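You operate a simulated robot arm through the tools that you are given. There is no shell and no other tool.

The job below is to be done with a simulated robot arm. You get a single attempt, and the scene is never put back.

Task
Clear the console's emergency stop, reset, choose recipe 2 and start the line.

The check looks at the end state, three seconds after you hand in, the way a careful person would. Anything else that was tipped, shoved, dropped, spilled or broken makes it a failure.

Robot
A 6-joint arm with a two-finger gripper, fixed in place. Base frame: the origin is on the floor under the middle of its stand, x ahead of it, y to its left, z up. Lengths are in cm, angles in rad, forces in N, time in s.
It reaches about 103.8 cm from its shoulder. Its first joint turns from -2.897 to 2.897 rad. Payload 1.71 kg.
The tool frame sits at the grasp point between the pads (the TCP): z along the fingers, y along the line on which they close. The tips reach 2 cm beyond it. The gripper opens to 9.6 cm; its body begins 11.3 cm behind the TCP.
Orientation is that of the tool frame in the base frame, as [roll, pitch, yaw] about the fixed x, y, z axes, in that order (R = Rz(yaw) Ry(pitch) Rx(roll)). With the fingers straight down and closing along the base's y, the tool's x points along the base's -x, its y along +y and its z along -z.

Tools
- The arm moves only by the tool jog_arm. Its arguments are lists of equal length, an entry for each row: "linear": the shift along the tool's x, y, z in cm, a list of three; "angular": the turn, a rotation vector about the tool's x, y, z in degrees, a list of three; "fingers": the opening, from 0 (shut) to 1 (fully open). In form: {"linear": [[dx, dy, dz], ...], "angular": [[wx, wy, wz], ...], "fingers": [fingers, ...]}. A call has 1 to 20 rows; each row is the pose to reach, as a shift and turn from the pose commanded when the call began, along the tool's axes at that moment. A row lasts 0.2 s, in which the tool goes at most 5 cm and 0.15 rad; a call with a longer step from one row to the next is refused whole, and so is a gripper value outside its range. A pose out of reach is approached as far as the arm can. The call stops where the force on the tool passes 40 N (or 10 N more than at its start, if that is more) or the arm is blocked; 0.2 s more then pass. Each finger travels about 4.5 cm/s and halts on what it meets, pressing with about 31 N; the grip force reading is that of the motor and also rises with nothing between the fingers. The clock runs only during rows and for 0.2 s after the last one: add rows that repeat a pose to give the fingers time. It gives the time, the measured TCP pose, the force on the tool (base axes), the opening and the grip force at its end, in the units of the frame above (readings bear some noise), with the torque about the TCP (base axes, N m) and any sound that the robot's microphone picked up.
- Cameras (640 x 400 px; columns grow to the right, rows downward): "scene" is fixed at [22.22, -64.76, 174.34]; the picture's right is [0.98, -0.17, 0.00], its down [-0.06, -0.33, -0.94] and it looks along [0.16, 0.93, -0.34] (base axes); focal length 350 px, centre (320, 200). "wrist" rides on the gripper at [6.6, 1.4, -14.5] in the tool frame; the picture's right is [-0.21, 0.98, 0.00], its down [-0.88, -0.18, -0.45] and it looks along [-0.44, -0.09, 0.90] (tool axes); focal length 275 px, centre (320, 200). There is no depth. A picture from a camera that has moved, and an enlarged one, comes with that camera's place and axes in the base frame and with its lens.
- snapshot(camera): a new picture of that camera. No time passes.
- lift_body(by): moves the trunk up (or, below 0, down) by that many cm; the arm rides with it, the base frame stays. It gives what a move gives, with no picture.
- enlarge(camera, box): a new picture of the part [left, top, right, bottom] of that camera's present view, enlarged. No time passes.
- hand_in(): hands the job in; it is judged then, once.

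Nothing tells you positions but the pictures and the camera data. Unless the task says otherwise, let go and move clear before handing in.

The tools are called as name(argument=value, ...) on one line, values as JSON. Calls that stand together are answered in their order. jog_arm: Moves the arm, as the interface text tells. Its arguments: {"type":"object","properties":{"linear":{"type":"array","items":{"type":"array","items":{"type":"number"}}},"angular":{"type":"array","items":{"type":"array","items":{"type":"number"}}},"fingers":{"type":"array","items":{"type":"number"}}},"required":["linear","angular","fingers"]} The other tools are called the same way: lift_body (by) moves the trunk up or down; snapshot (camera) takes a picture; enlarge (camera, box) takes an enlarged picture of a part of a camera's view; hand_in () hands the job in.

At the start:

```text
clock: 0.0
eef_pos: [50.68, 35.81, 144.72]
orientation: [-3.141, -0.001, -3.141]
ft_force: [-0.2, -0.5, -0.4]
torque: [0.01, -0.02, -0.01]
width: 9.6
gripper_force: 0.1
trunk travel left (down, up): [-32.5, 6.5]
```

scene: 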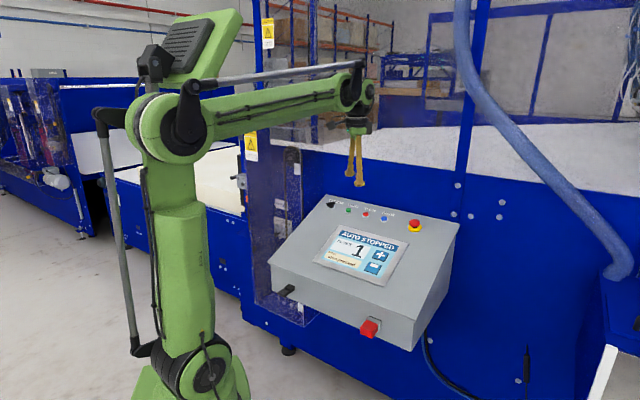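
wrist: 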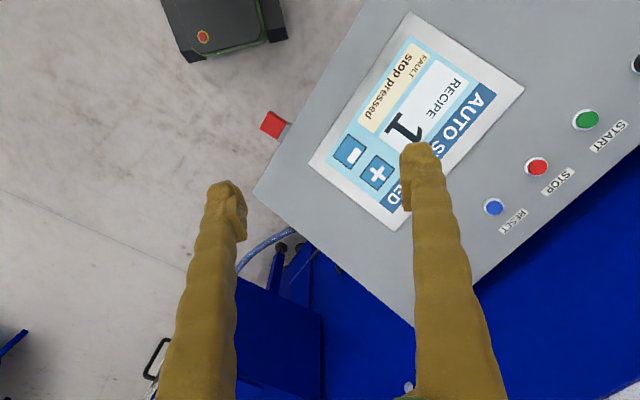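

I see a grey console with a touchscreen (AUTO STOPPED, recipe 1, fault "stop pressed"), a row of buttons along its top and a red/yellow E-stop at right; there is also a red item on the front. I'll take closer views before moving.

enlarge(camera="scene", box=[300, 180, 480, 293])

enlarge(camera="scene", box=[250, 250, 430, 363])

enlarge(camera="wrist", box=[320, 0, 640, 200])

enlarge(camera="wrist", box=[140, 0, 360, 138])

```text
3.54 times, centred on (390, 236) of scene
camera zoom: at [22.22, -64.76, 174.34], right [0.98, -0.17, 0.0], down [-0.06, -0.33, -0.94], along [0.16, 0.93, -0.34], focal length 1239 px, centre (72, 71)
```

zoom: 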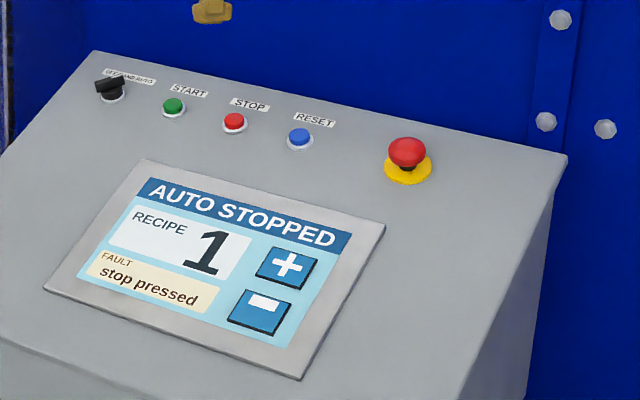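

```text
3.54 times, centred on (340, 306) of scene
camera zoom: at [22.22, -64.76, 174.34], right [0.98, -0.17, 0.0], down [-0.06, -0.33, -0.94], along [0.16, 0.93, -0.34], focal length 1239 px, centre (249, -177)
```

zoom: 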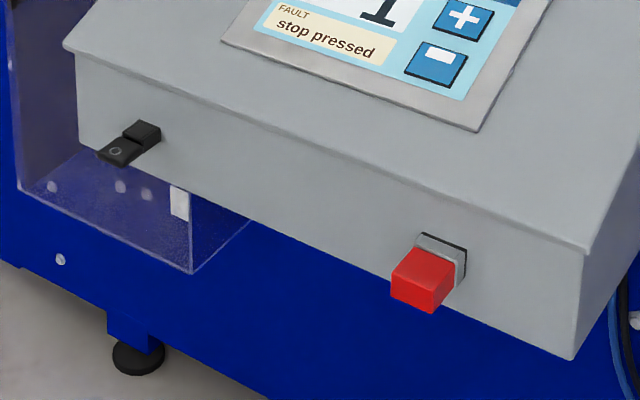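

```text
2.00 times, centred on (480, 100) of wrist
camera zoom: at [44.12, 37.14, 159.18], right [0.21, 0.98, 0.0], down [0.88, -0.18, 0.44], along [0.43, -0.09, -0.9], focal length 551 px, centre (0, 400)
```

zoom: 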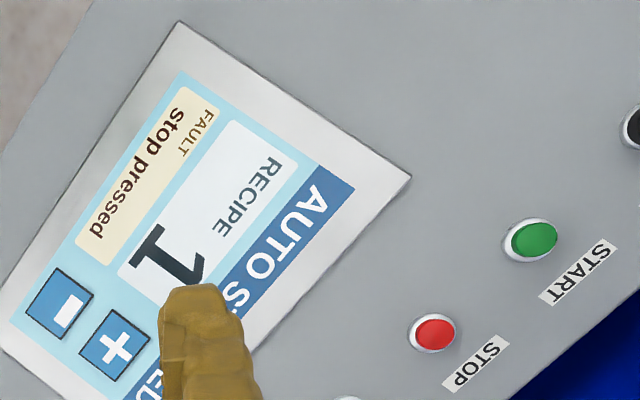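

```text
2.90 times, centred on (250, 69) of wrist
camera zoom: at [44.12, 37.14, 159.18], right [0.21, 0.98, 0.0], down [0.88, -0.18, 0.44], along [0.43, -0.09, -0.9], focal length 798 px, centre (523, 580)
```

zoom: 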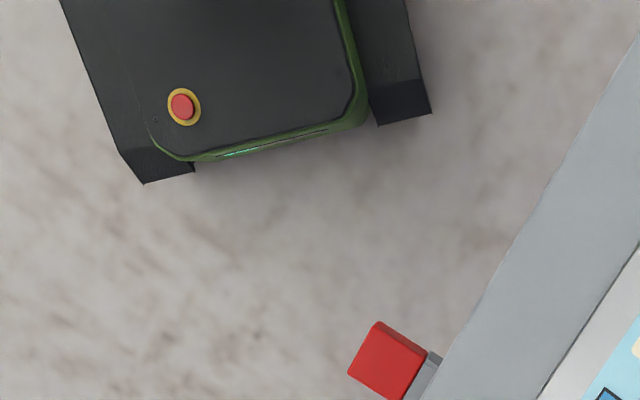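

The panel slopes about 20° and faces the robot at roughly 45° yaw. I estimate START near (59,73,118), RESET near (71,61,118), "+" near (64,44,111) and the E-stop near (80,52,120). Next I'll move to a spot above the E-stop, tilting the tool to match the panel, to look at it closely.

jog_arm(linear=[[-3.2, 1.5, 0], [-6.4, 3.0, 0], [-9.6, 4.6, 0], [-12.8, 6.1, 1], [-16, 7.6, 2], [-19.2, 9.2, 3], [-22.4, 10.7, 5], [-25.5, 12.2, 7]], angular=[[-1.8, -1.7, 0], [-3.6, -3.4, 0], [-5.4, -5.2, 0], [-7.2, -6.9, 0], [-9, -8.6, 0], [-10.8, -10.3, 0], [-12.6, -12, 0], [-14.4, -13.8, 0]], fingers=[1, 1, 1, 1, 1, 1, 1, 1])

snapshot(camera="wrist")

snapshot(camera="scene")

```text
clock: 1.8
eef_pos: [74.16, 48.01, 138.84]
orientation: [2.885, 0.252, 3.11]
ft_force: [0.6, 0.4, 0.3]
torque: [-0.02, 0.03, 0.0]
width: 9.58
gripper_force: 0.0
trunk travel left (down, up): [-32.5, 6.5]
```

```text
taken
camera wrist: at [64.27, 45.91, 151.01], right [0.17, 0.94, 0.29], down [0.74, -0.32, 0.59], along [0.65, 0.12, -0.75], focal length 275 px, centre (320, 200)
```

wrist: 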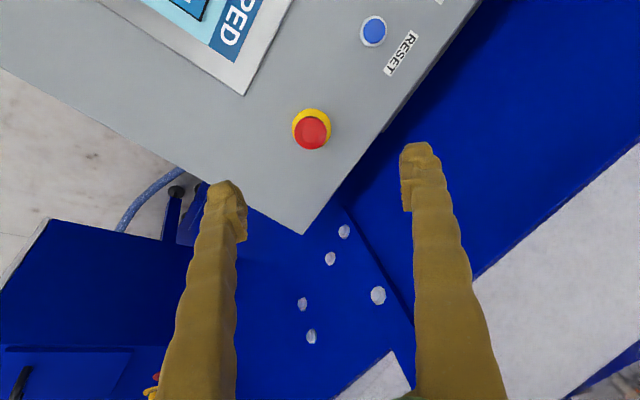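

```text
taken
```

scene: 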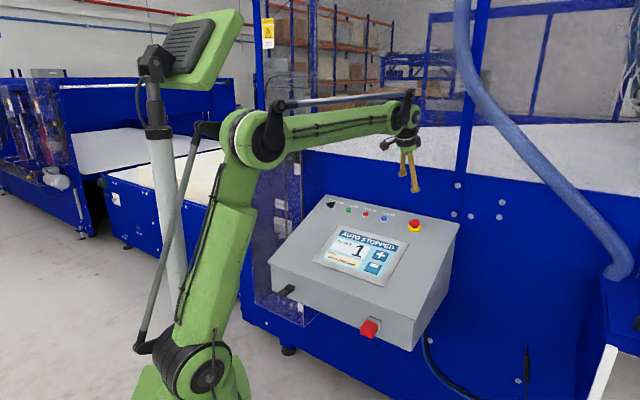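

The E-stop is now in the wrist view, up and ahead of the fingers. I'll enlarge it to look for marks showing how it releases, and add a short wait to see whether the arm was still settling.

enlarge(camera="wrist", box=[260, 90, 372, 160])

jog_arm(linear=[[0, 0, 0], [0, 0, 0]], angular=[[0, 0, 0], [0, 0, 0]], fingers=[1, 1])

enlarge(camera="scene", box=[390, 205, 438, 235])

```text
5.71 times, centred on (316, 125) of wrist
camera zoom: at [64.27, 45.91, 151.01], right [0.17, 0.94, 0.29], down [0.74, -0.32, 0.59], along [0.65, 0.12, -0.75], focal length 1573 px, centre (343, 629)
```

zoom: 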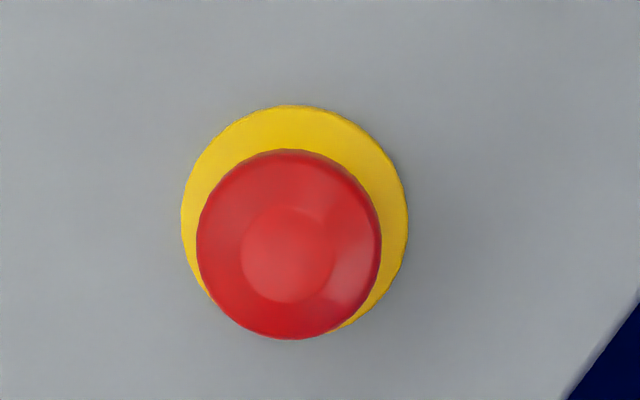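

```text
clock: 2.4
eef_pos: [74.15, 48.05, 138.88]
orientation: [2.884, 0.252, 3.11]
ft_force: [-0.4, 0.3, -0.1]
torque: [-0.01, 0.02, -0.03]
width: 9.58
gripper_force: 0.0
trunk travel left (down, up): [-32.5, 6.5]
```

```text
13.33 times, centred on (414, 220) of scene
camera zoom: at [22.22, -64.76, 174.34], right [0.98, -0.17, 0.0], down [-0.06, -0.33, -0.94], along [0.16, 0.93, -0.34], focal length 4668 px, centre (-933, -67)
```

zoom: 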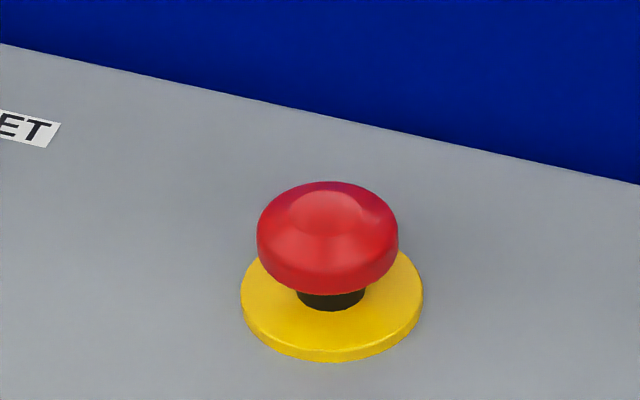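

The E-stop is a mushroom cap on a black stem over a yellow collar, with no twist arrows visible. The arm settled about 2 cm short of the commanded pose, so I'll make a small test move to see whether that is a reach limit, and look at the arm itself.

jog_arm(linear=[[0, 0, 1.5], [0, 0, 3], [0, 0, 3]], angular=[[0, 0, 0], [0, 0, 0], [0, 0, 0]], fingers=[1, 1, 1])

enlarge(camera="scene", box=[120, 70, 470, 290])

```text
clock: 3.2
eef_pos: [74.79, 48.73, 135.98]
orientation: [2.885, 0.25, 3.11]
ft_force: [0.3, -0.7, 0.3]
torque: [0.01, -0.02, -0.03]
width: 9.61
gripper_force: 0.1
trunk travel left (down, up): [-32.5, 6.5]
```

```text
1.82 times, centred on (295, 180) of scene
camera zoom: at [22.22, -64.76, 174.34], right [0.98, -0.17, 0.0], down [-0.06, -0.33, -0.94], along [0.16, 0.93, -0.34], focal length 636 px, centre (366, 236)
```

zoom: 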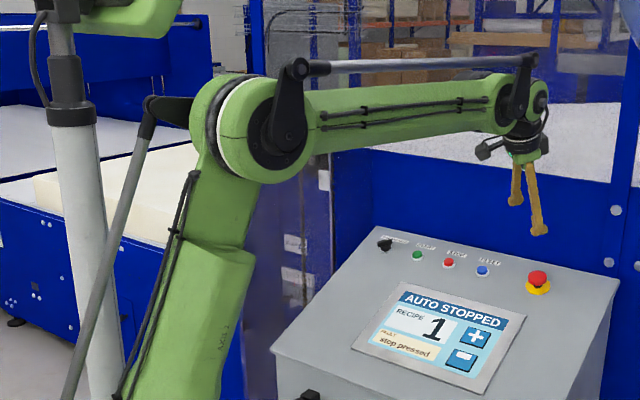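

The shortfall looks like it came from that first combined move, because this small step tracked well. Triangulating both views puts the E-stop cap (about 4 cm wide) near (79.9, 51.6, 119.9) on an axis along the panel normal, with its collar about 2.5 cm below. I'll move to about 8 cm above it and turn the tool to line up with the panel, which leaves room to twist clockwise.

jog_arm(linear=[[-0.2, -0.3, 1], [-0.4, -0.6, 2.5], [-0.6, -0.9, 4.5], [-0.8, -1.2, 6.5], [-0.95, -1.35, 8], [-0.95, -1.35, 8]], angular=[[0, 0, -8], [0, 0, -16], [0, 0, -24], [0, 0, -32], [0, 0, -40], [0, 0, -40]], fingers=[1, 1, 1, 1, 1, 1])

snapshot(camera="wrist")

snapshot(camera="scene")

```text
clock: 4.6
eef_pos: [77.7, 49.41, 128.41]
orientation: [3.113, 0.355, -2.445]
ft_force: [-0.1, -0.2, -0.1]
torque: [0.01, 0.0, -0.01]
width: 9.61
gripper_force: 0.2
trunk travel left (down, up): [-32.5, 6.5]
```

```text
taken
camera wrist: at [68.6, 42.88, 139.59], right [-0.49, 0.87, 0.1], down [0.64, 0.28, 0.72], along [0.59, 0.41, -0.69], focal length 275 px, centre (320, 200)
```

wrist: 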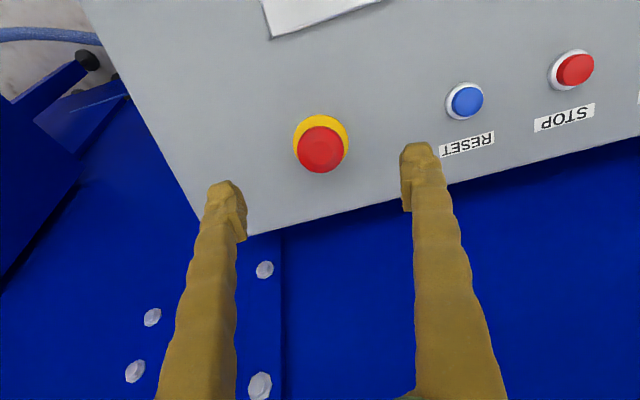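

```text
taken
```

scene: 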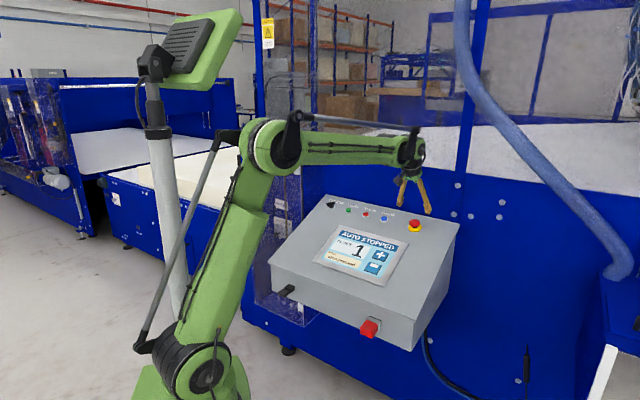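

A second triangulation agrees, with the cap at (79.9, 51.5, 119.9) straight down the tool axis. I'll descend most of the way with the fingers open and check how they straddle it.

jog_arm(linear=[[0, 0, 1.5], [0.05, 0, 3], [0.08, 0, 4.5], [0.09, -0.03, 6], [0.09, -0.03, 6.5], [0.09, -0.03, 6.5]], angular=[[0, 0, 0], [0, 0, 0], [0, 0, 0], [0, 0, 0], [0, 0, 0], [0, 0, 0]], fingers=[1, 1, 1, 1, 1, 1])

snapshot(camera="wrist")

enlarge(camera="scene", box=[370, 180, 466, 240])

```text
clock: 6.0
eef_pos: [79.3, 50.9, 122.16]
orientation: [3.112, 0.356, -2.447]
ft_force: [-0.8, -0.8, -0.7]
torque: [0.0, 0.01, -0.02]
width: 9.6
gripper_force: 0.1
trunk travel left (down, up): [-32.5, 6.5]
```

```text
taken
camera wrist: at [70.17, 44.36, 133.53], right [-0.49, 0.87, 0.1], down [0.64, 0.28, 0.72], along [0.6, 0.41, -0.69], focal length 275 px, centre (320, 200)
```

wrist: 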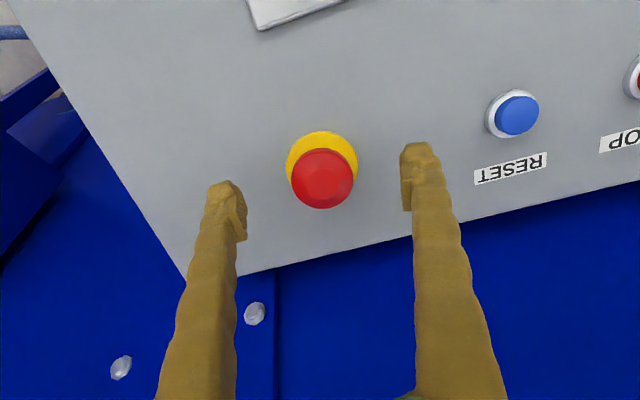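

```text
6.67 times, centred on (418, 210) of scene
camera zoom: at [22.22, -64.76, 174.34], right [0.98, -0.17, 0.0], down [-0.06, -0.33, -0.94], along [0.16, 0.93, -0.34], focal length 2334 px, centre (-333, 133)
```

zoom: 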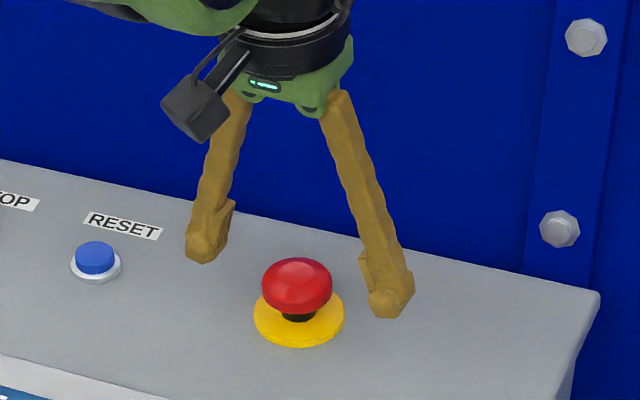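

The fingers straddle the cap evenly, with the tips still just above its mid-height. I'll go down 1.6 cm more, which keeps the tips over 1 cm clear of the collar, and then close on the cap.

jog_arm(linear=[[0, 0, 0.8], [0, 0, 1.6], [0, 0, 1.6]], angular=[[0, 0, 0], [0, 0, 0], [0, 0, 0]], fingers=[1, 1, 0.8])

jog_arm(linear=[[0, 0, 0], [0, 0, 0], [0, 0, 0], [0, 0, 0]], angular=[[0, 0, 0], [0, 0, 0], [0, 0, 0], [0, 0, 0]], fingers=[0.6, 0.48, 0.36, 0.36])

enlarge(camera="scene", box=[370, 180, 466, 240])

snapshot(camera="wrist")

```text
clock: 6.8
eef_pos: [79.63, 51.34, 120.8]
orientation: [3.11, 0.355, -2.447]
ft_force: [-0.2, -0.1, 0.9]
torque: [-0.02, 0.0, 0.05]
width: 7.68
gripper_force: 0.0
trunk travel left (down, up): [-32.5, 6.5]
```

```text
clock: 7.8
eef_pos: [79.85, 51.41, 120.77]
orientation: [3.11, 0.355, -2.447]
ft_force: [-4.2, 3.5, -1.0]
torque: [0.1, 0.06, -0.11]
width: 3.69
gripper_force: 32.0
trunk travel left (down, up): [-32.5, 6.5]
```

```text
6.67 times, centred on (418, 210) of scene
camera zoom: at [22.22, -64.76, 174.34], right [0.98, -0.17, 0.0], down [-0.06, -0.33, -0.94], along [0.16, 0.93, -0.34], focal length 2334 px, centre (-333, 133)
```

zoom: 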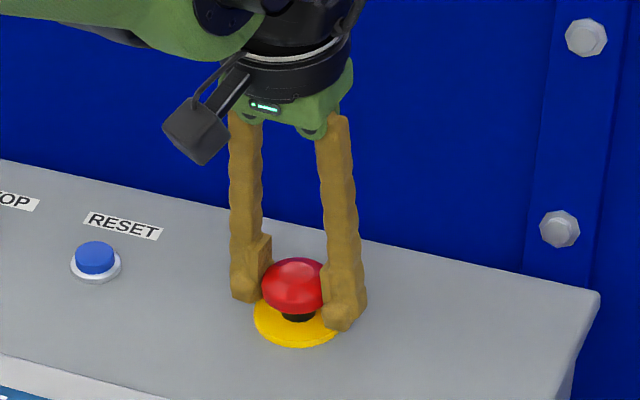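

```text
taken
camera wrist: at [70.56, 44.9, 132.05], right [-0.49, 0.87, 0.1], down [0.64, 0.28, 0.72], along [0.6, 0.41, -0.69], focal length 275 px, centre (320, 200)
```

wrist: 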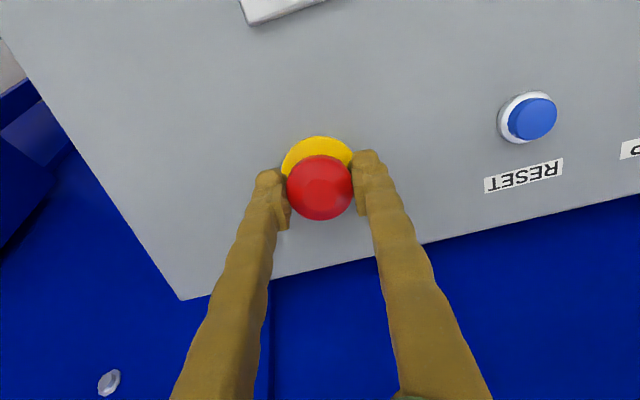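

The cap is gripped squarely at about 3.7 cm. Now I'll twist it clockwise (as seen from above) in small steps, watching torque and sound.

jog_arm(linear=[[0, 0, 0], [0, 0, 0], [0, 0, 0], [0, 0, 0], [0, 0, 0], [0, 0, 0]], angular=[[0, 0, 5], [0, 0, 10], [0, 0, 15], [0, 0, 20], [0, 0, 25], [0, 0, 30]], fingers=[0.36, 0.36, 0.36, 0.36, 0.36, 0.36])

enlarge(camera="scene", box=[310, 180, 470, 280])

```text
clock: 9.2
eef_pos: [79.69, 51.28, 120.83]
orientation: [2.931, 0.294, -2.996]
ft_force: [-7.8, 10.5, 4.7]
torque: [-0.01, -0.03, 0.28]
width: 3.68
gripper_force: 35.3
trunk travel left (down, up): [-32.5, 6.5]
```

```text
4.00 times, centred on (390, 230) of scene
camera zoom: at [22.22, -64.76, 174.34], right [0.98, -0.17, 0.0], down [-0.06, -0.33, -0.94], along [0.16, 0.93, -0.34], focal length 1400 px, centre (40, 80)
```

zoom: 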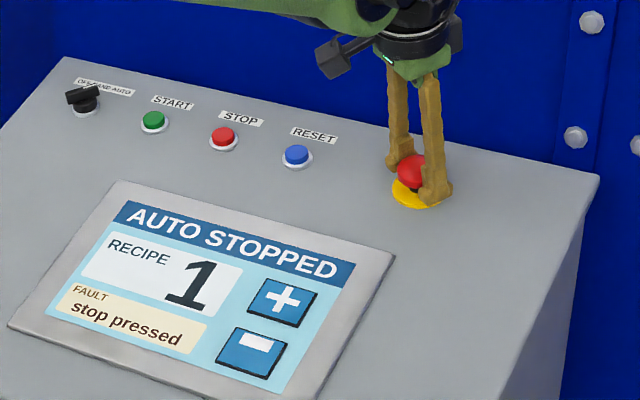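

After 30° there is a light resisting torque of 0.28 N·m and the screen hasn't changed. I'll keep twisting clockwise.

jog_arm(linear=[[0, 0, 0], [0, 0, 0], [0, 0, 0], [0, 0, 0], [0, 0, 0], [0, 0, 0]], angular=[[0, 0, 5], [0, 0, 10], [0, 0, 15], [0, 0, 20], [0, 0, 25], [0, 0, 30]], fingers=[0.36, 0.36, 0.36, 0.36, 0.36, 0.36])

enlarge(camera="scene", box=[310, 180, 470, 280])

snapshot(camera="wrist")

```text
clock: 10.6
eef_pos: [79.71, 51.44, 120.83]
orientation: [2.815, 0.15, 2.769]
ft_force: [-1.6, 9.9, 4.8]
torque: [-0.21, -0.21, 0.55]
width: 3.63
gripper_force: 34.8
trunk travel left (down, up): [-32.5, 6.5]
```

```text
4.00 times, centred on (390, 230) of scene
camera zoom: at [22.22, -64.76, 174.34], right [0.98, -0.17, 0.0], down [-0.06, -0.33, -0.94], along [0.16, 0.93, -0.34], focal length 1400 px, centre (40, 80)
```

zoom: 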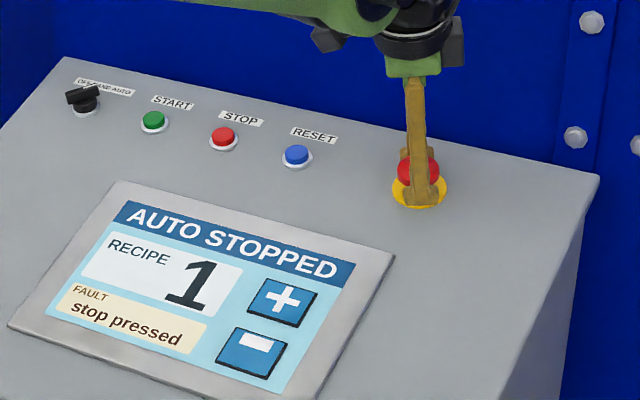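

```text
taken
camera wrist: at [70.55, 51.34, 133.77], right [0.48, 0.81, 0.34], down [0.64, -0.59, 0.49], along [0.6, -0.02, -0.8], focal length 275 px, centre (320, 200)
```

wrist: 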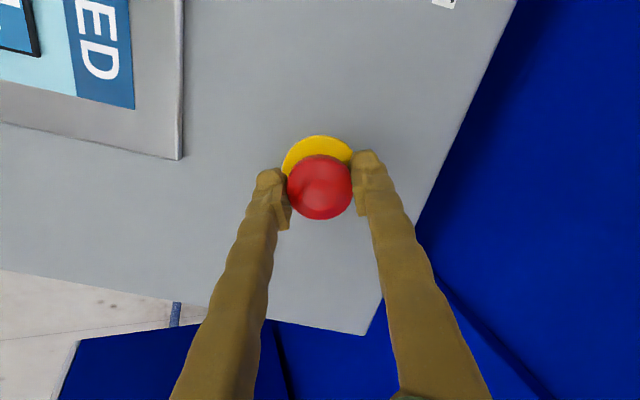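

After 60° the torque has risen to 0.55 N·m, like a spring-loaded twist, and it hasn't released yet. I'll go a bit further while watching for a click or slip.

jog_arm(linear=[[0, 0, 0], [0, 0, 0], [0, 0, 0], [0, 0, 0]], angular=[[0, 0, 5], [0, 0, 10], [0, 0, 15], [0, 0, 20]], fingers=[0.34, 0.34, 0.34, 0.34])

enlarge(camera="scene", box=[310, 180, 470, 280])

```text
clock: 11.6
eef_pos: [79.77, 51.31, 120.94]
orientation: [2.786, 0.031, 2.439]
ft_force: [1.2, 6.7, 5.8]
torque: [-0.03, -0.08, 0.2]
width: 3.65
gripper_force: 35.2
trunk travel left (down, up): [-32.5, 6.5]
```

```text
4.00 times, centred on (390, 230) of scene
camera zoom: at [22.22, -64.76, 174.34], right [0.98, -0.17, 0.0], down [-0.06, -0.33, -0.94], along [0.16, 0.93, -0.34], focal length 1400 px, centre (40, 80)
```

zoom: 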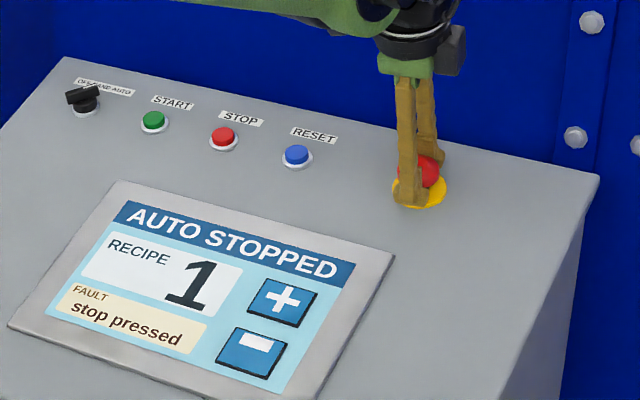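

The torque dropped to 0.2 N·m, so the cap either gave way or slipped. I'll open the fingers and compare the cap's height with the earlier view.

jog_arm(linear=[[0, 0, 0], [0, 0, 0], [0, 0, 0], [0, 0, 0]], angular=[[0, 0, 0], [0, 0, 0], [0, 0, 0], [0, 0, 0]], fingers=[0.5, 0.7, 0.85, 0.85])

enlarge(camera="scene", box=[390, 205, 438, 235])

snapshot(camera="wrist")

```text
clock: 12.6
eef_pos: [79.77, 51.28, 120.74]
orientation: [2.786, 0.032, 2.441]
ft_force: [-0.3, 0.2, 1.2]
torque: [0.02, 0.01, 0.01]
width: 8.15
gripper_force: 0.1
trunk travel left (down, up): [-32.5, 6.5]
```

```text
13.33 times, centred on (414, 220) of scene
camera zoom: at [22.22, -64.76, 174.34], right [0.98, -0.17, 0.0], down [-0.06, -0.33, -0.94], along [0.16, 0.93, -0.34], focal length 4668 px, centre (-933, -67)
```

zoom: 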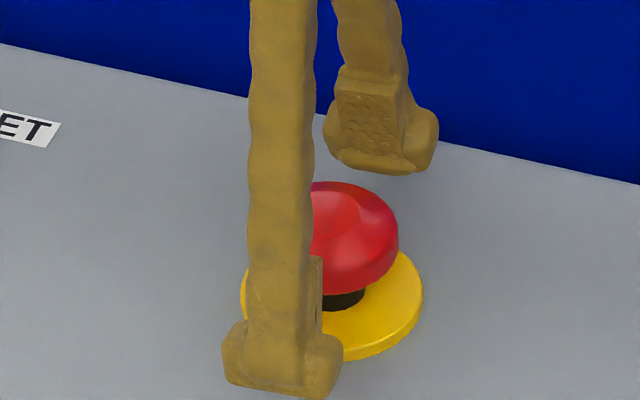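

```text
taken
camera wrist: at [72.05, 52.86, 134.55], right [0.74, 0.57, 0.35], down [0.45, -0.81, 0.38], along [0.5, -0.13, -0.86], focal length 275 px, centre (320, 200)
```

wrist: 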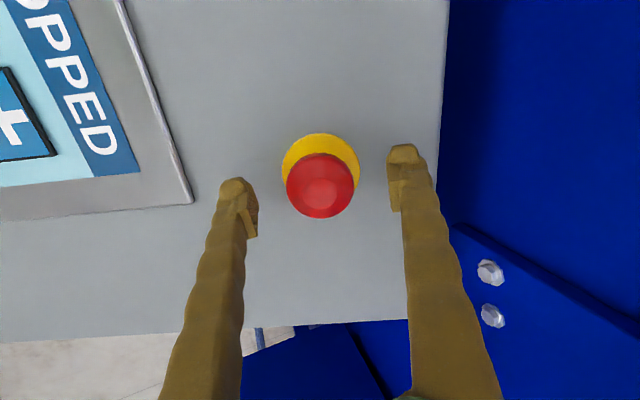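

The cap sits at exactly the same height as before, so the clockwise twist didn't release it. I'll check the screen and then try a gentle pull along the panel normal with the cap re-gripped.

enlarge(camera="scene", box=[310, 220, 422, 290])

jog_arm(linear=[[0, 0, 0], [0, 0, 0], [0, 0, 0], [0, 0, 0], [0, 0, 0]], angular=[[0, 0, 0], [0, 0, 0], [0, 0, 0], [0, 0, 0], [0, 0, 0]], fingers=[0.7, 0.5, 0.36, 0.3, 0.3])

jog_arm(linear=[[0, 0, -0.2], [0, 0, -0.4], [0, 0, -0.6], [0, 0, -0.8], [0, 0, -1.0]], angular=[[0, 0, 0], [0, 0, 0], [0, 0, 0], [0, 0, 0], [0, 0, 0]], fingers=[0.3, 0.3, 0.3, 0.3, 0.3])

enlarge(camera="scene", box=[310, 180, 470, 280])

```text
5.71 times, centred on (366, 255) of scene
camera zoom: at [22.22, -64.76, 174.34], right [0.98, -0.17, 0.0], down [-0.06, -0.33, -0.94], along [0.16, 0.93, -0.34], focal length 2001 px, centre (57, -114)
```

zoom: 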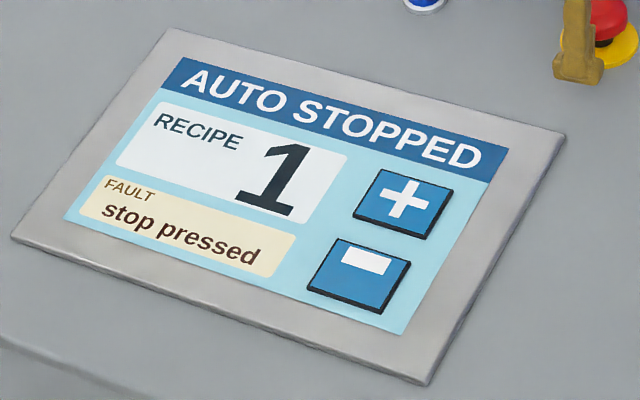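

```text
clock: 13.8
eef_pos: [79.77, 51.36, 120.74]
orientation: [2.785, 0.033, 2.44]
ft_force: [5.1, 2.8, 4.4]
torque: [0.12, 0.03, -0.21]
width: 3.71
gripper_force: 35.3
trunk travel left (down, up): [-32.5, 6.5]
```

```text
clock: 15.1
eef_pos: [79.26, 51.24, 121.78]
orientation: [2.779, 0.045, 2.433]
ft_force: [103.3, 27.0, -60.6]
torque: [-0.32, 0.26, -0.99]
width: 3.79
gripper_force: 35.2
trunk travel left (down, up): [-32.5, 6.5]
stopped in row 5: the force on the tool passed its limit at 42 N (the readings are from after the stop); the commanded pose is now the measured one
```

```text
4.00 times, centred on (390, 230) of scene
camera zoom: at [22.22, -64.76, 174.34], right [0.98, -0.17, 0.0], down [-0.06, -0.33, -0.94], along [0.16, 0.93, -0.34], focal length 1400 px, centre (40, 80)
```

zoom: 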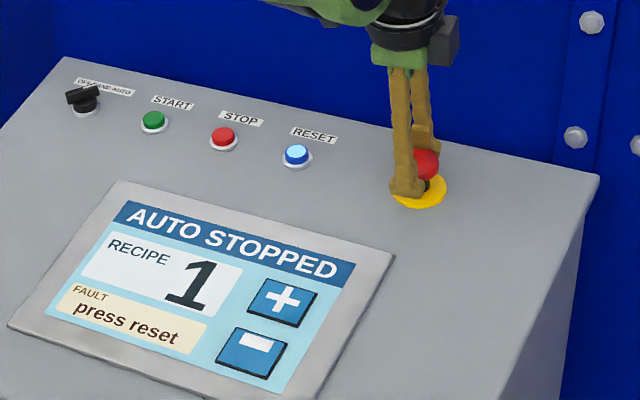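

The pull worked: the screen now reads "press reset" and the blue RESET lamp is lit. I'll let go of the cap gently where it is, then back straight out along the tool axis.

jog_arm(linear=[[0, 0, 0], [0, 0, 0], [0, 0, 0], [0, 0, 0]], angular=[[0, 0, 0], [0, 0, 0], [0, 0, 0], [0, 0, 0]], fingers=[0.45, 0.65, 0.85, 1.0])

enlarge(camera="scene", box=[310, 180, 470, 280])

```text
clock: 16.1
eef_pos: [77.51, 51.05, 122.86]
orientation: [2.779, 0.044, 2.44]
ft_force: [-0.4, -0.7, 0.3]
torque: [-0.05, -0.06, -0.02]
width: 9.6
gripper_force: 0.1
trunk travel left (down, up): [-32.5, 6.5]
```

```text
4.00 times, centred on (390, 230) of scene
camera zoom: at [22.22, -64.76, 174.34], right [0.98, -0.17, 0.0], down [-0.06, -0.33, -0.94], along [0.16, 0.93, -0.34], focal length 1400 px, centre (40, 80)
```

zoom: 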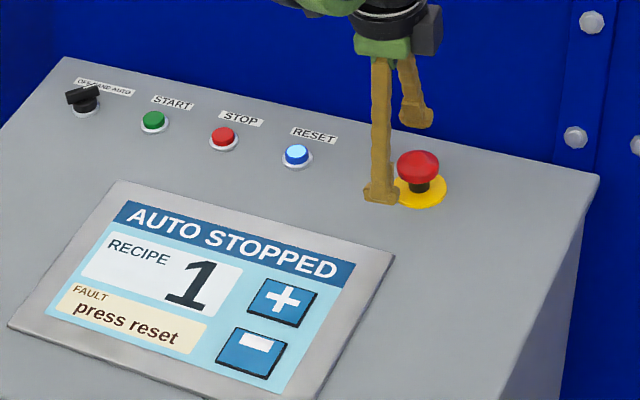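

RESET is lit and the cap stands free between the open fingers. The arm drifted about 2 cm when it let go because this twisted wrist angle seems to be near a limit, so I'll back straight out and then turn the wrist back to the angle where it tracked well.

jog_arm(linear=[[0, 0, -1], [0, 0, -2], [0, 0, -3], [0, 0, -4]], angular=[[0, 0, 0], [0, 0, 0], [0, 0, 0], [0, 0, 0]], fingers=[1, 1, 1, 1])

jog_arm(linear=[[0, 0, -0.5], [0, 0, -1], [0, 0, -1.5], [0, 0, -2], [0, 0, -2], [0, 0, -2], [0, 0, -2], [0, 0, -2], [0, 0, -2], [0, 0, -2], [0, 0, -2]], angular=[[0, 0, -8], [0, 0, -16], [0, 0, -24], [0, 0, -32], [0, 0, -40], [0, 0, -48], [0, 0, -56], [0, 0, -64], [0, 0, -72], [0, 0, -80], [0, 0, -80]], fingers=[0.9, 0.8, 0.7, 0.6, 0.5, 0.4, 0.3, 0.2, 0.1, 0, 0])

snapshot(camera="wrist")

enlarge(camera="scene", box=[310, 160, 470, 260])

```text
clock: 17.1
eef_pos: [76.43, 49.98, 126.55]
orientation: [2.776, 0.046, 2.44]
ft_force: [0.0, -0.2, 0.2]
torque: [0.0, -0.08, -0.01]
width: 9.59
gripper_force: 0.0
trunk travel left (down, up): [-32.5, 6.5]
```

```text
clock: 19.5
eef_pos: [76.14, 49.65, 128.48]
orientation: [3.123, 0.365, -2.442]
ft_force: [0.0, -0.1, 0.7]
torque: [0.0, -0.04, 0.0]
width: 0.02
gripper_force: 29.4
trunk travel left (down, up): [-32.5, 6.5]
```

```text
taken
camera wrist: at [66.73, 43.02, 139.53], right [-0.49, 0.87, 0.09], down [0.63, 0.28, 0.73], along [0.6, 0.41, -0.68], focal length 275 px, centre (320, 200)
```

wrist: 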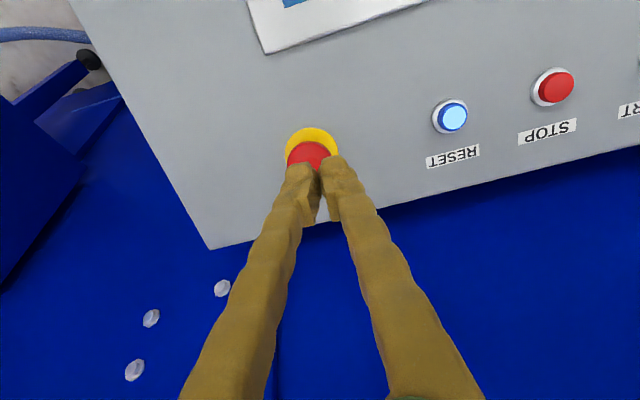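

```text
4.00 times, centred on (390, 210) of scene
camera zoom: at [22.22, -64.76, 174.34], right [0.98, -0.17, 0.0], down [-0.06, -0.33, -0.94], along [0.16, 0.93, -0.34], focal length 1400 px, centre (40, 160)
```

zoom: 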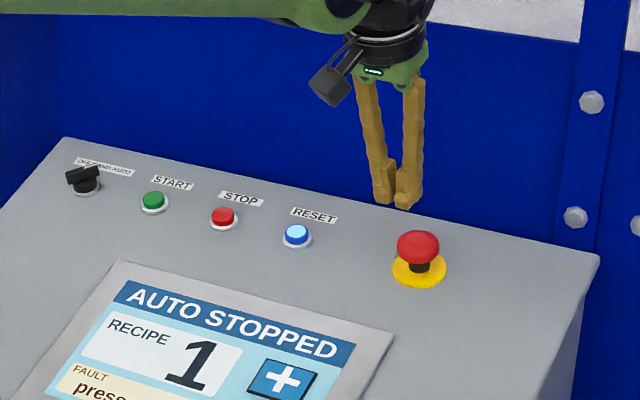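

The released cap stands higher now and RESET is glowing. I triangulate RESET's cap at (71.1, 61.5, 118.2), so with the fingers closed I'll move sideways along the panel to hover about 3 cm above it.

jog_arm(linear=[[0, 2.5, 0], [0, 5, 0.5], [0.05, 7.5, 1.5], [0.1, 10, 3], [0.14, 12.1, 4.5], [0.14, 12.1, 6.2], [0.14, 12.1, 6.2]], angular=[[0, 0, 0], [0, 0, 0], [0, 0, 0], [0, 0, 0], [0, 0, 0], [0, 0, 0], [0, 0, 0]], fingers=[0, 0, 0, 0, 0, 0, 0])

snapshot(camera="wrist")

enlarge(camera="scene", box=[310, 160, 470, 260])

```text
clock: 21.1
eef_pos: [69.86, 60.14, 122.8]
orientation: [3.121, 0.366, -2.442]
ft_force: [0.2, -0.4, 0.4]
torque: [0.02, -0.03, 0.01]
width: 0.0
gripper_force: 29.7
trunk travel left (down, up): [-32.5, 6.5]
```

```text
taken
camera wrist: at [60.53, 53.65, 133.96], right [-0.49, 0.87, 0.09], down [0.63, 0.28, 0.73], along [0.6, 0.41, -0.68], focal length 275 px, centre (320, 200)
```

wrist: 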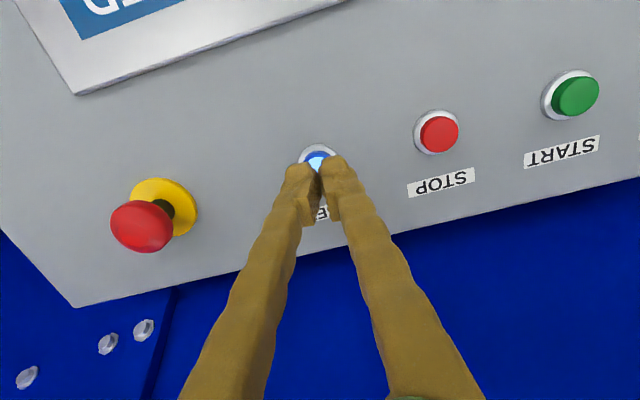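

```text
4.00 times, centred on (390, 210) of scene
camera zoom: at [22.22, -64.76, 174.34], right [0.98, -0.17, 0.0], down [-0.06, -0.33, -0.94], along [0.16, 0.93, -0.34], focal length 1400 px, centre (40, 160)
```

zoom: 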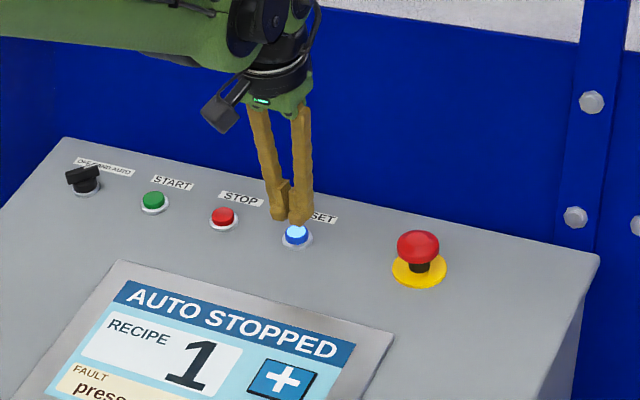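

The closed tips are centred about 3 cm above RESET. I'll approach to just short of it, then press in small steps with the force limit as a backstop.

jog_arm(linear=[[-0.03, 0.08, 0.8], [-0.06, 0.15, 1.6], [-0.06, 0.15, 2.3], [-0.06, 0.15, 2.6], [-0.06, 0.15, 2.9], [-0.06, 0.15, 3.1], [-0.06, 0.15, 3.1]], angular=[[0, 0, 0], [0, 0, 0], [0, 0, 0], [0, 0, 0], [0, 0, 0], [0, 0, 0], [0, 0, 0]], fingers=[0, 0, 0, 0, 0, 0, 0])

enlarge(camera="scene", box=[310, 180, 470, 280])

```text
clock: 22.7
eef_pos: [70.37, 60.97, 120.12]
orientation: [3.119, 0.369, -2.443]
ft_force: [2.2, 1.2, 31.8]
torque: [0.25, -0.19, -0.04]
width: 0.6
gripper_force: 29.4
trunk travel left (down, up): [-32.5, 6.5]
heard: click
```

```text
4.00 times, centred on (390, 230) of scene
camera zoom: at [22.22, -64.76, 174.34], right [0.98, -0.17, 0.0], down [-0.06, -0.33, -0.94], along [0.16, 0.93, -0.34], focal length 1400 px, centre (40, 80)
```

zoom: 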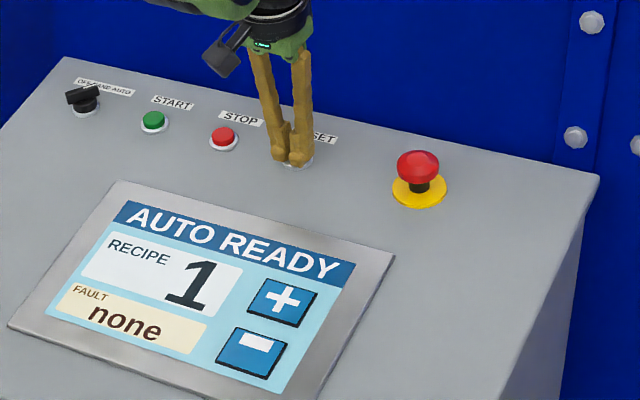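

RESET clicked; the screen now reads AUTO READY with fault "none". I'll back off 5 cm along the tool axis and re-check the "+" key's position before moving to it.

jog_arm(linear=[[0, 0, -1], [0, 0, -2.5], [0, 0, -4], [0, 0, -5.5], [0, 0, -5.5]], angular=[[0, 0, 0], [0, 0, 0], [0, 0, 0], [0, 0, 0], [0, 0, 0]], fingers=[0, 0, 0, 0, 0])

enlarge(camera="scene", box=[310, 180, 470, 280])

```text
clock: 23.9
eef_pos: [69.05, 59.82, 125.0]
orientation: [3.122, 0.367, -2.444]
ft_force: [-0.5, 0.1, -0.1]
torque: [-0.03, -0.03, 0.0]
width: 0.0
gripper_force: 29.4
trunk travel left (down, up): [-32.5, 6.5]
```

```text
4.00 times, centred on (390, 230) of scene
camera zoom: at [22.22, -64.76, 174.34], right [0.98, -0.17, 0.0], down [-0.06, -0.33, -0.94], along [0.16, 0.93, -0.34], focal length 1400 px, centre (40, 80)
```

zoom: 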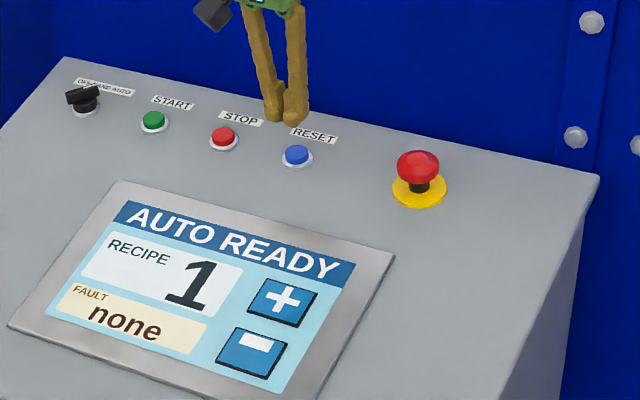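

I'm clear of RESET and the screen stays AUTO READY. Next I'll move over the "+" key, estimated at (64, 44, 111.4), staying about 6 cm above the panel.

jog_arm(linear=[[3, -1.5, -0.5], [6, -3, -0.5], [9, -4.5, -0.5], [12, -6, -0.5], [15, -7.5, -0.5], [18.08, -9.03, -0.5], [18.08, -9.03, -0.5]], angular=[[0, 0, 0], [0, 0, 0], [0, 0, 0], [0, 0, 0], [0, 0, 0], [0, 0, 0], [0, 0, 0]], fingers=[0, 0, 0, 0, 0, 0, 0])

snapshot(camera="wrist")

enlarge(camera="scene", box=[310, 180, 470, 280])

```text
clock: 25.5
eef_pos: [61.81, 41.76, 118.76]
orientation: [3.12, 0.367, -2.443]
ft_force: [-0.2, 0.5, -0.1]
torque: [0.06, 0.0, 0.03]
width: 0.03
gripper_force: 29.5
trunk travel left (down, up): [-32.5, 6.5]
```

```text
taken
camera wrist: at [52.58, 35.26, 129.87], right [-0.49, 0.87, 0.09], down [0.63, 0.28, 0.73], along [0.6, 0.41, -0.68], focal length 275 px, centre (320, 200)
```

wrist: 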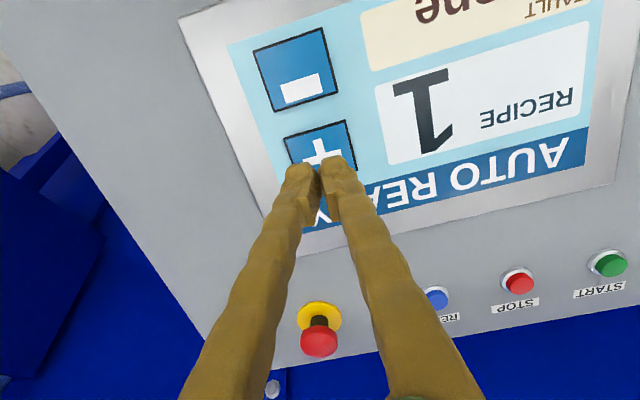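

```text
4.00 times, centred on (390, 230) of scene
camera zoom: at [22.22, -64.76, 174.34], right [0.98, -0.17, 0.0], down [-0.06, -0.33, -0.94], along [0.16, 0.93, -0.34], focal length 1400 px, centre (40, 80)
```

zoom: 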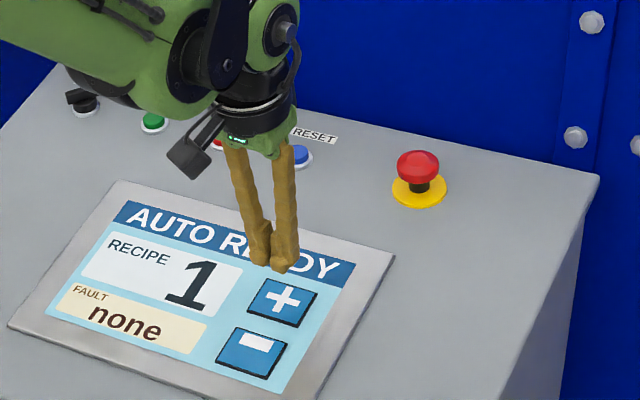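

The tips are aligned with "+", whose refined position is about (63.7, 43.6, 111.7), roughly 5.6 cm further along the tool axis. I'll approach and press once, gently.

jog_arm(linear=[[0.1, 0, 1.5], [0.1, 0.05, 3], [0.1, 0.05, 4.2], [0.1, 0.05, 4.8], [0.1, 0.05, 5.1]], angular=[[0, 0, 0], [0, 0, 0], [0, 0, 0], [0, 0, 0], [0, 0, 0]], fingers=[0, 0, 0, 0, 0])

enlarge(camera="scene", box=[310, 220, 422, 290])

snapshot(camera="wrist")

```text
clock: 26.7
eef_pos: [63.16, 43.06, 114.11]
orientation: [3.121, 0.366, -2.444]
ft_force: [0.0, 1.0, 0.1]
torque: [-0.03, -0.01, 0.0]
width: 0.02
gripper_force: 29.6
trunk travel left (down, up): [-32.5, 6.5]
```

```text
5.71 times, centred on (366, 255) of scene
camera zoom: at [22.22, -64.76, 174.34], right [0.98, -0.17, 0.0], down [-0.06, -0.33, -0.94], along [0.16, 0.93, -0.34], focal length 2001 px, centre (57, -114)
```

zoom: 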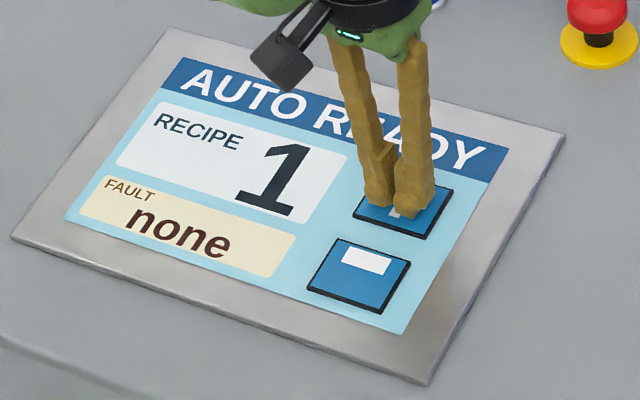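

```text
taken
camera wrist: at [53.81, 36.56, 125.2], right [-0.49, 0.87, 0.09], down [0.63, 0.28, 0.73], along [0.6, 0.41, -0.68], focal length 275 px, centre (320, 200)
```

wrist: 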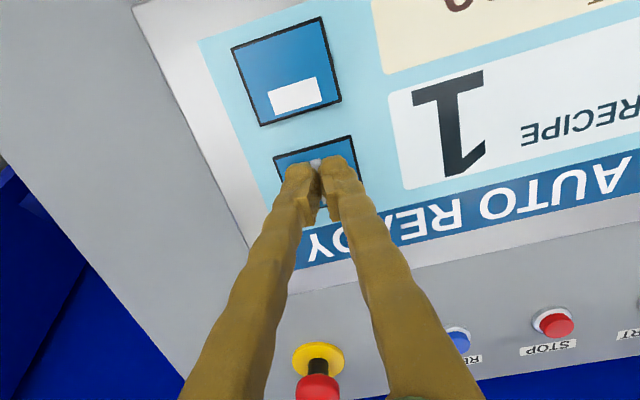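

The tips are over the "+" key, about half a centimetre from it and well clear of "−". I'll press in small steps.

jog_arm(linear=[[0, 0, 0.2], [0, 0, 0.4], [0, 0, 0.55], [0, 0, 0.7], [0, 0, 0.7]], angular=[[0, 0, 0], [0, 0, 0], [0, 0, 0], [0, 0, 0], [0, 0, 0]], fingers=[0, 0, 0, 0, 0])

enlarge(camera="scene", box=[310, 220, 422, 290])

```text
clock: 27.9
eef_pos: [63.18, 43.29, 113.5]
orientation: [3.12, 0.367, -2.443]
ft_force: [0.8, -0.6, 6.6]
torque: [0.07, -0.06, -0.03]
width: 0.61
gripper_force: 29.4
trunk travel left (down, up): [-32.5, 6.5]
heard: click
```

```text
5.71 times, centred on (366, 255) of scene
camera zoom: at [22.22, -64.76, 174.34], right [0.98, -0.17, 0.0], down [-0.06, -0.33, -0.94], along [0.16, 0.93, -0.34], focal length 2001 px, centre (57, -114)
```

zoom: 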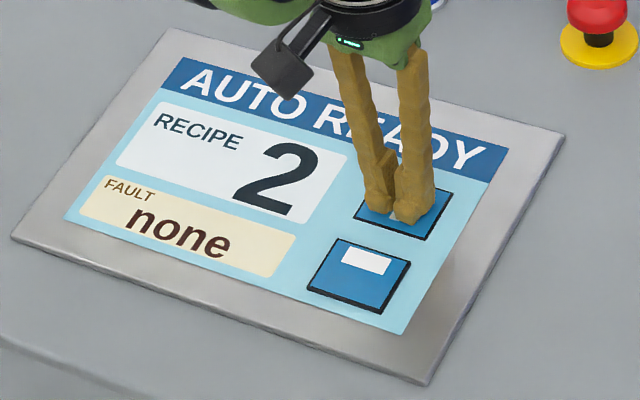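

Recipe now shows 2 after a single click. I'll lift straight off at once and confirm it stays at 2.

jog_arm(linear=[[0, 0, -1.5], [0, 0, -3.5], [0, 0, -5.5], [0, 0, -7.5], [0, 0, -7.5]], angular=[[0, 0, 0], [0, 0, 0], [0, 0, 0], [0, 0, 0], [0, 0, 0]], fingers=[0, 0, 0, 0, 0])

enlarge(camera="scene", box=[310, 180, 470, 280])

snapshot(camera="wrist")

```text
clock: 29.1
eef_pos: [61.34, 41.29, 120.57]
orientation: [3.121, 0.365, -2.443]
ft_force: [0.2, -0.7, -0.2]
torque: [0.0, -0.05, 0.0]
width: 0.01
gripper_force: 29.9
trunk travel left (down, up): [-32.5, 6.5]
```

```text
4.00 times, centred on (390, 230) of scene
camera zoom: at [22.22, -64.76, 174.34], right [0.98, -0.17, 0.0], down [-0.06, -0.33, -0.94], along [0.16, 0.93, -0.34], focal length 1400 px, centre (40, 80)
```

zoom: 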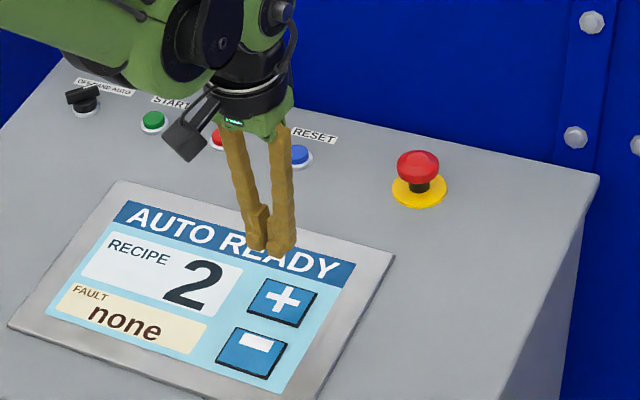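

```text
taken
camera wrist: at [52.01, 34.76, 131.67], right [-0.49, 0.87, 0.09], down [0.63, 0.28, 0.73], along [0.6, 0.41, -0.68], focal length 275 px, centre (320, 200)
```

wrist: 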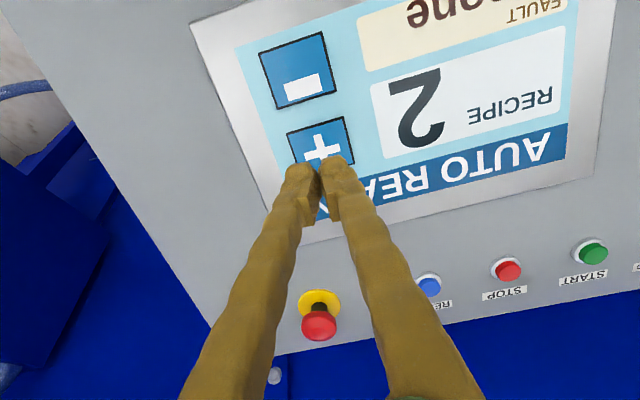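

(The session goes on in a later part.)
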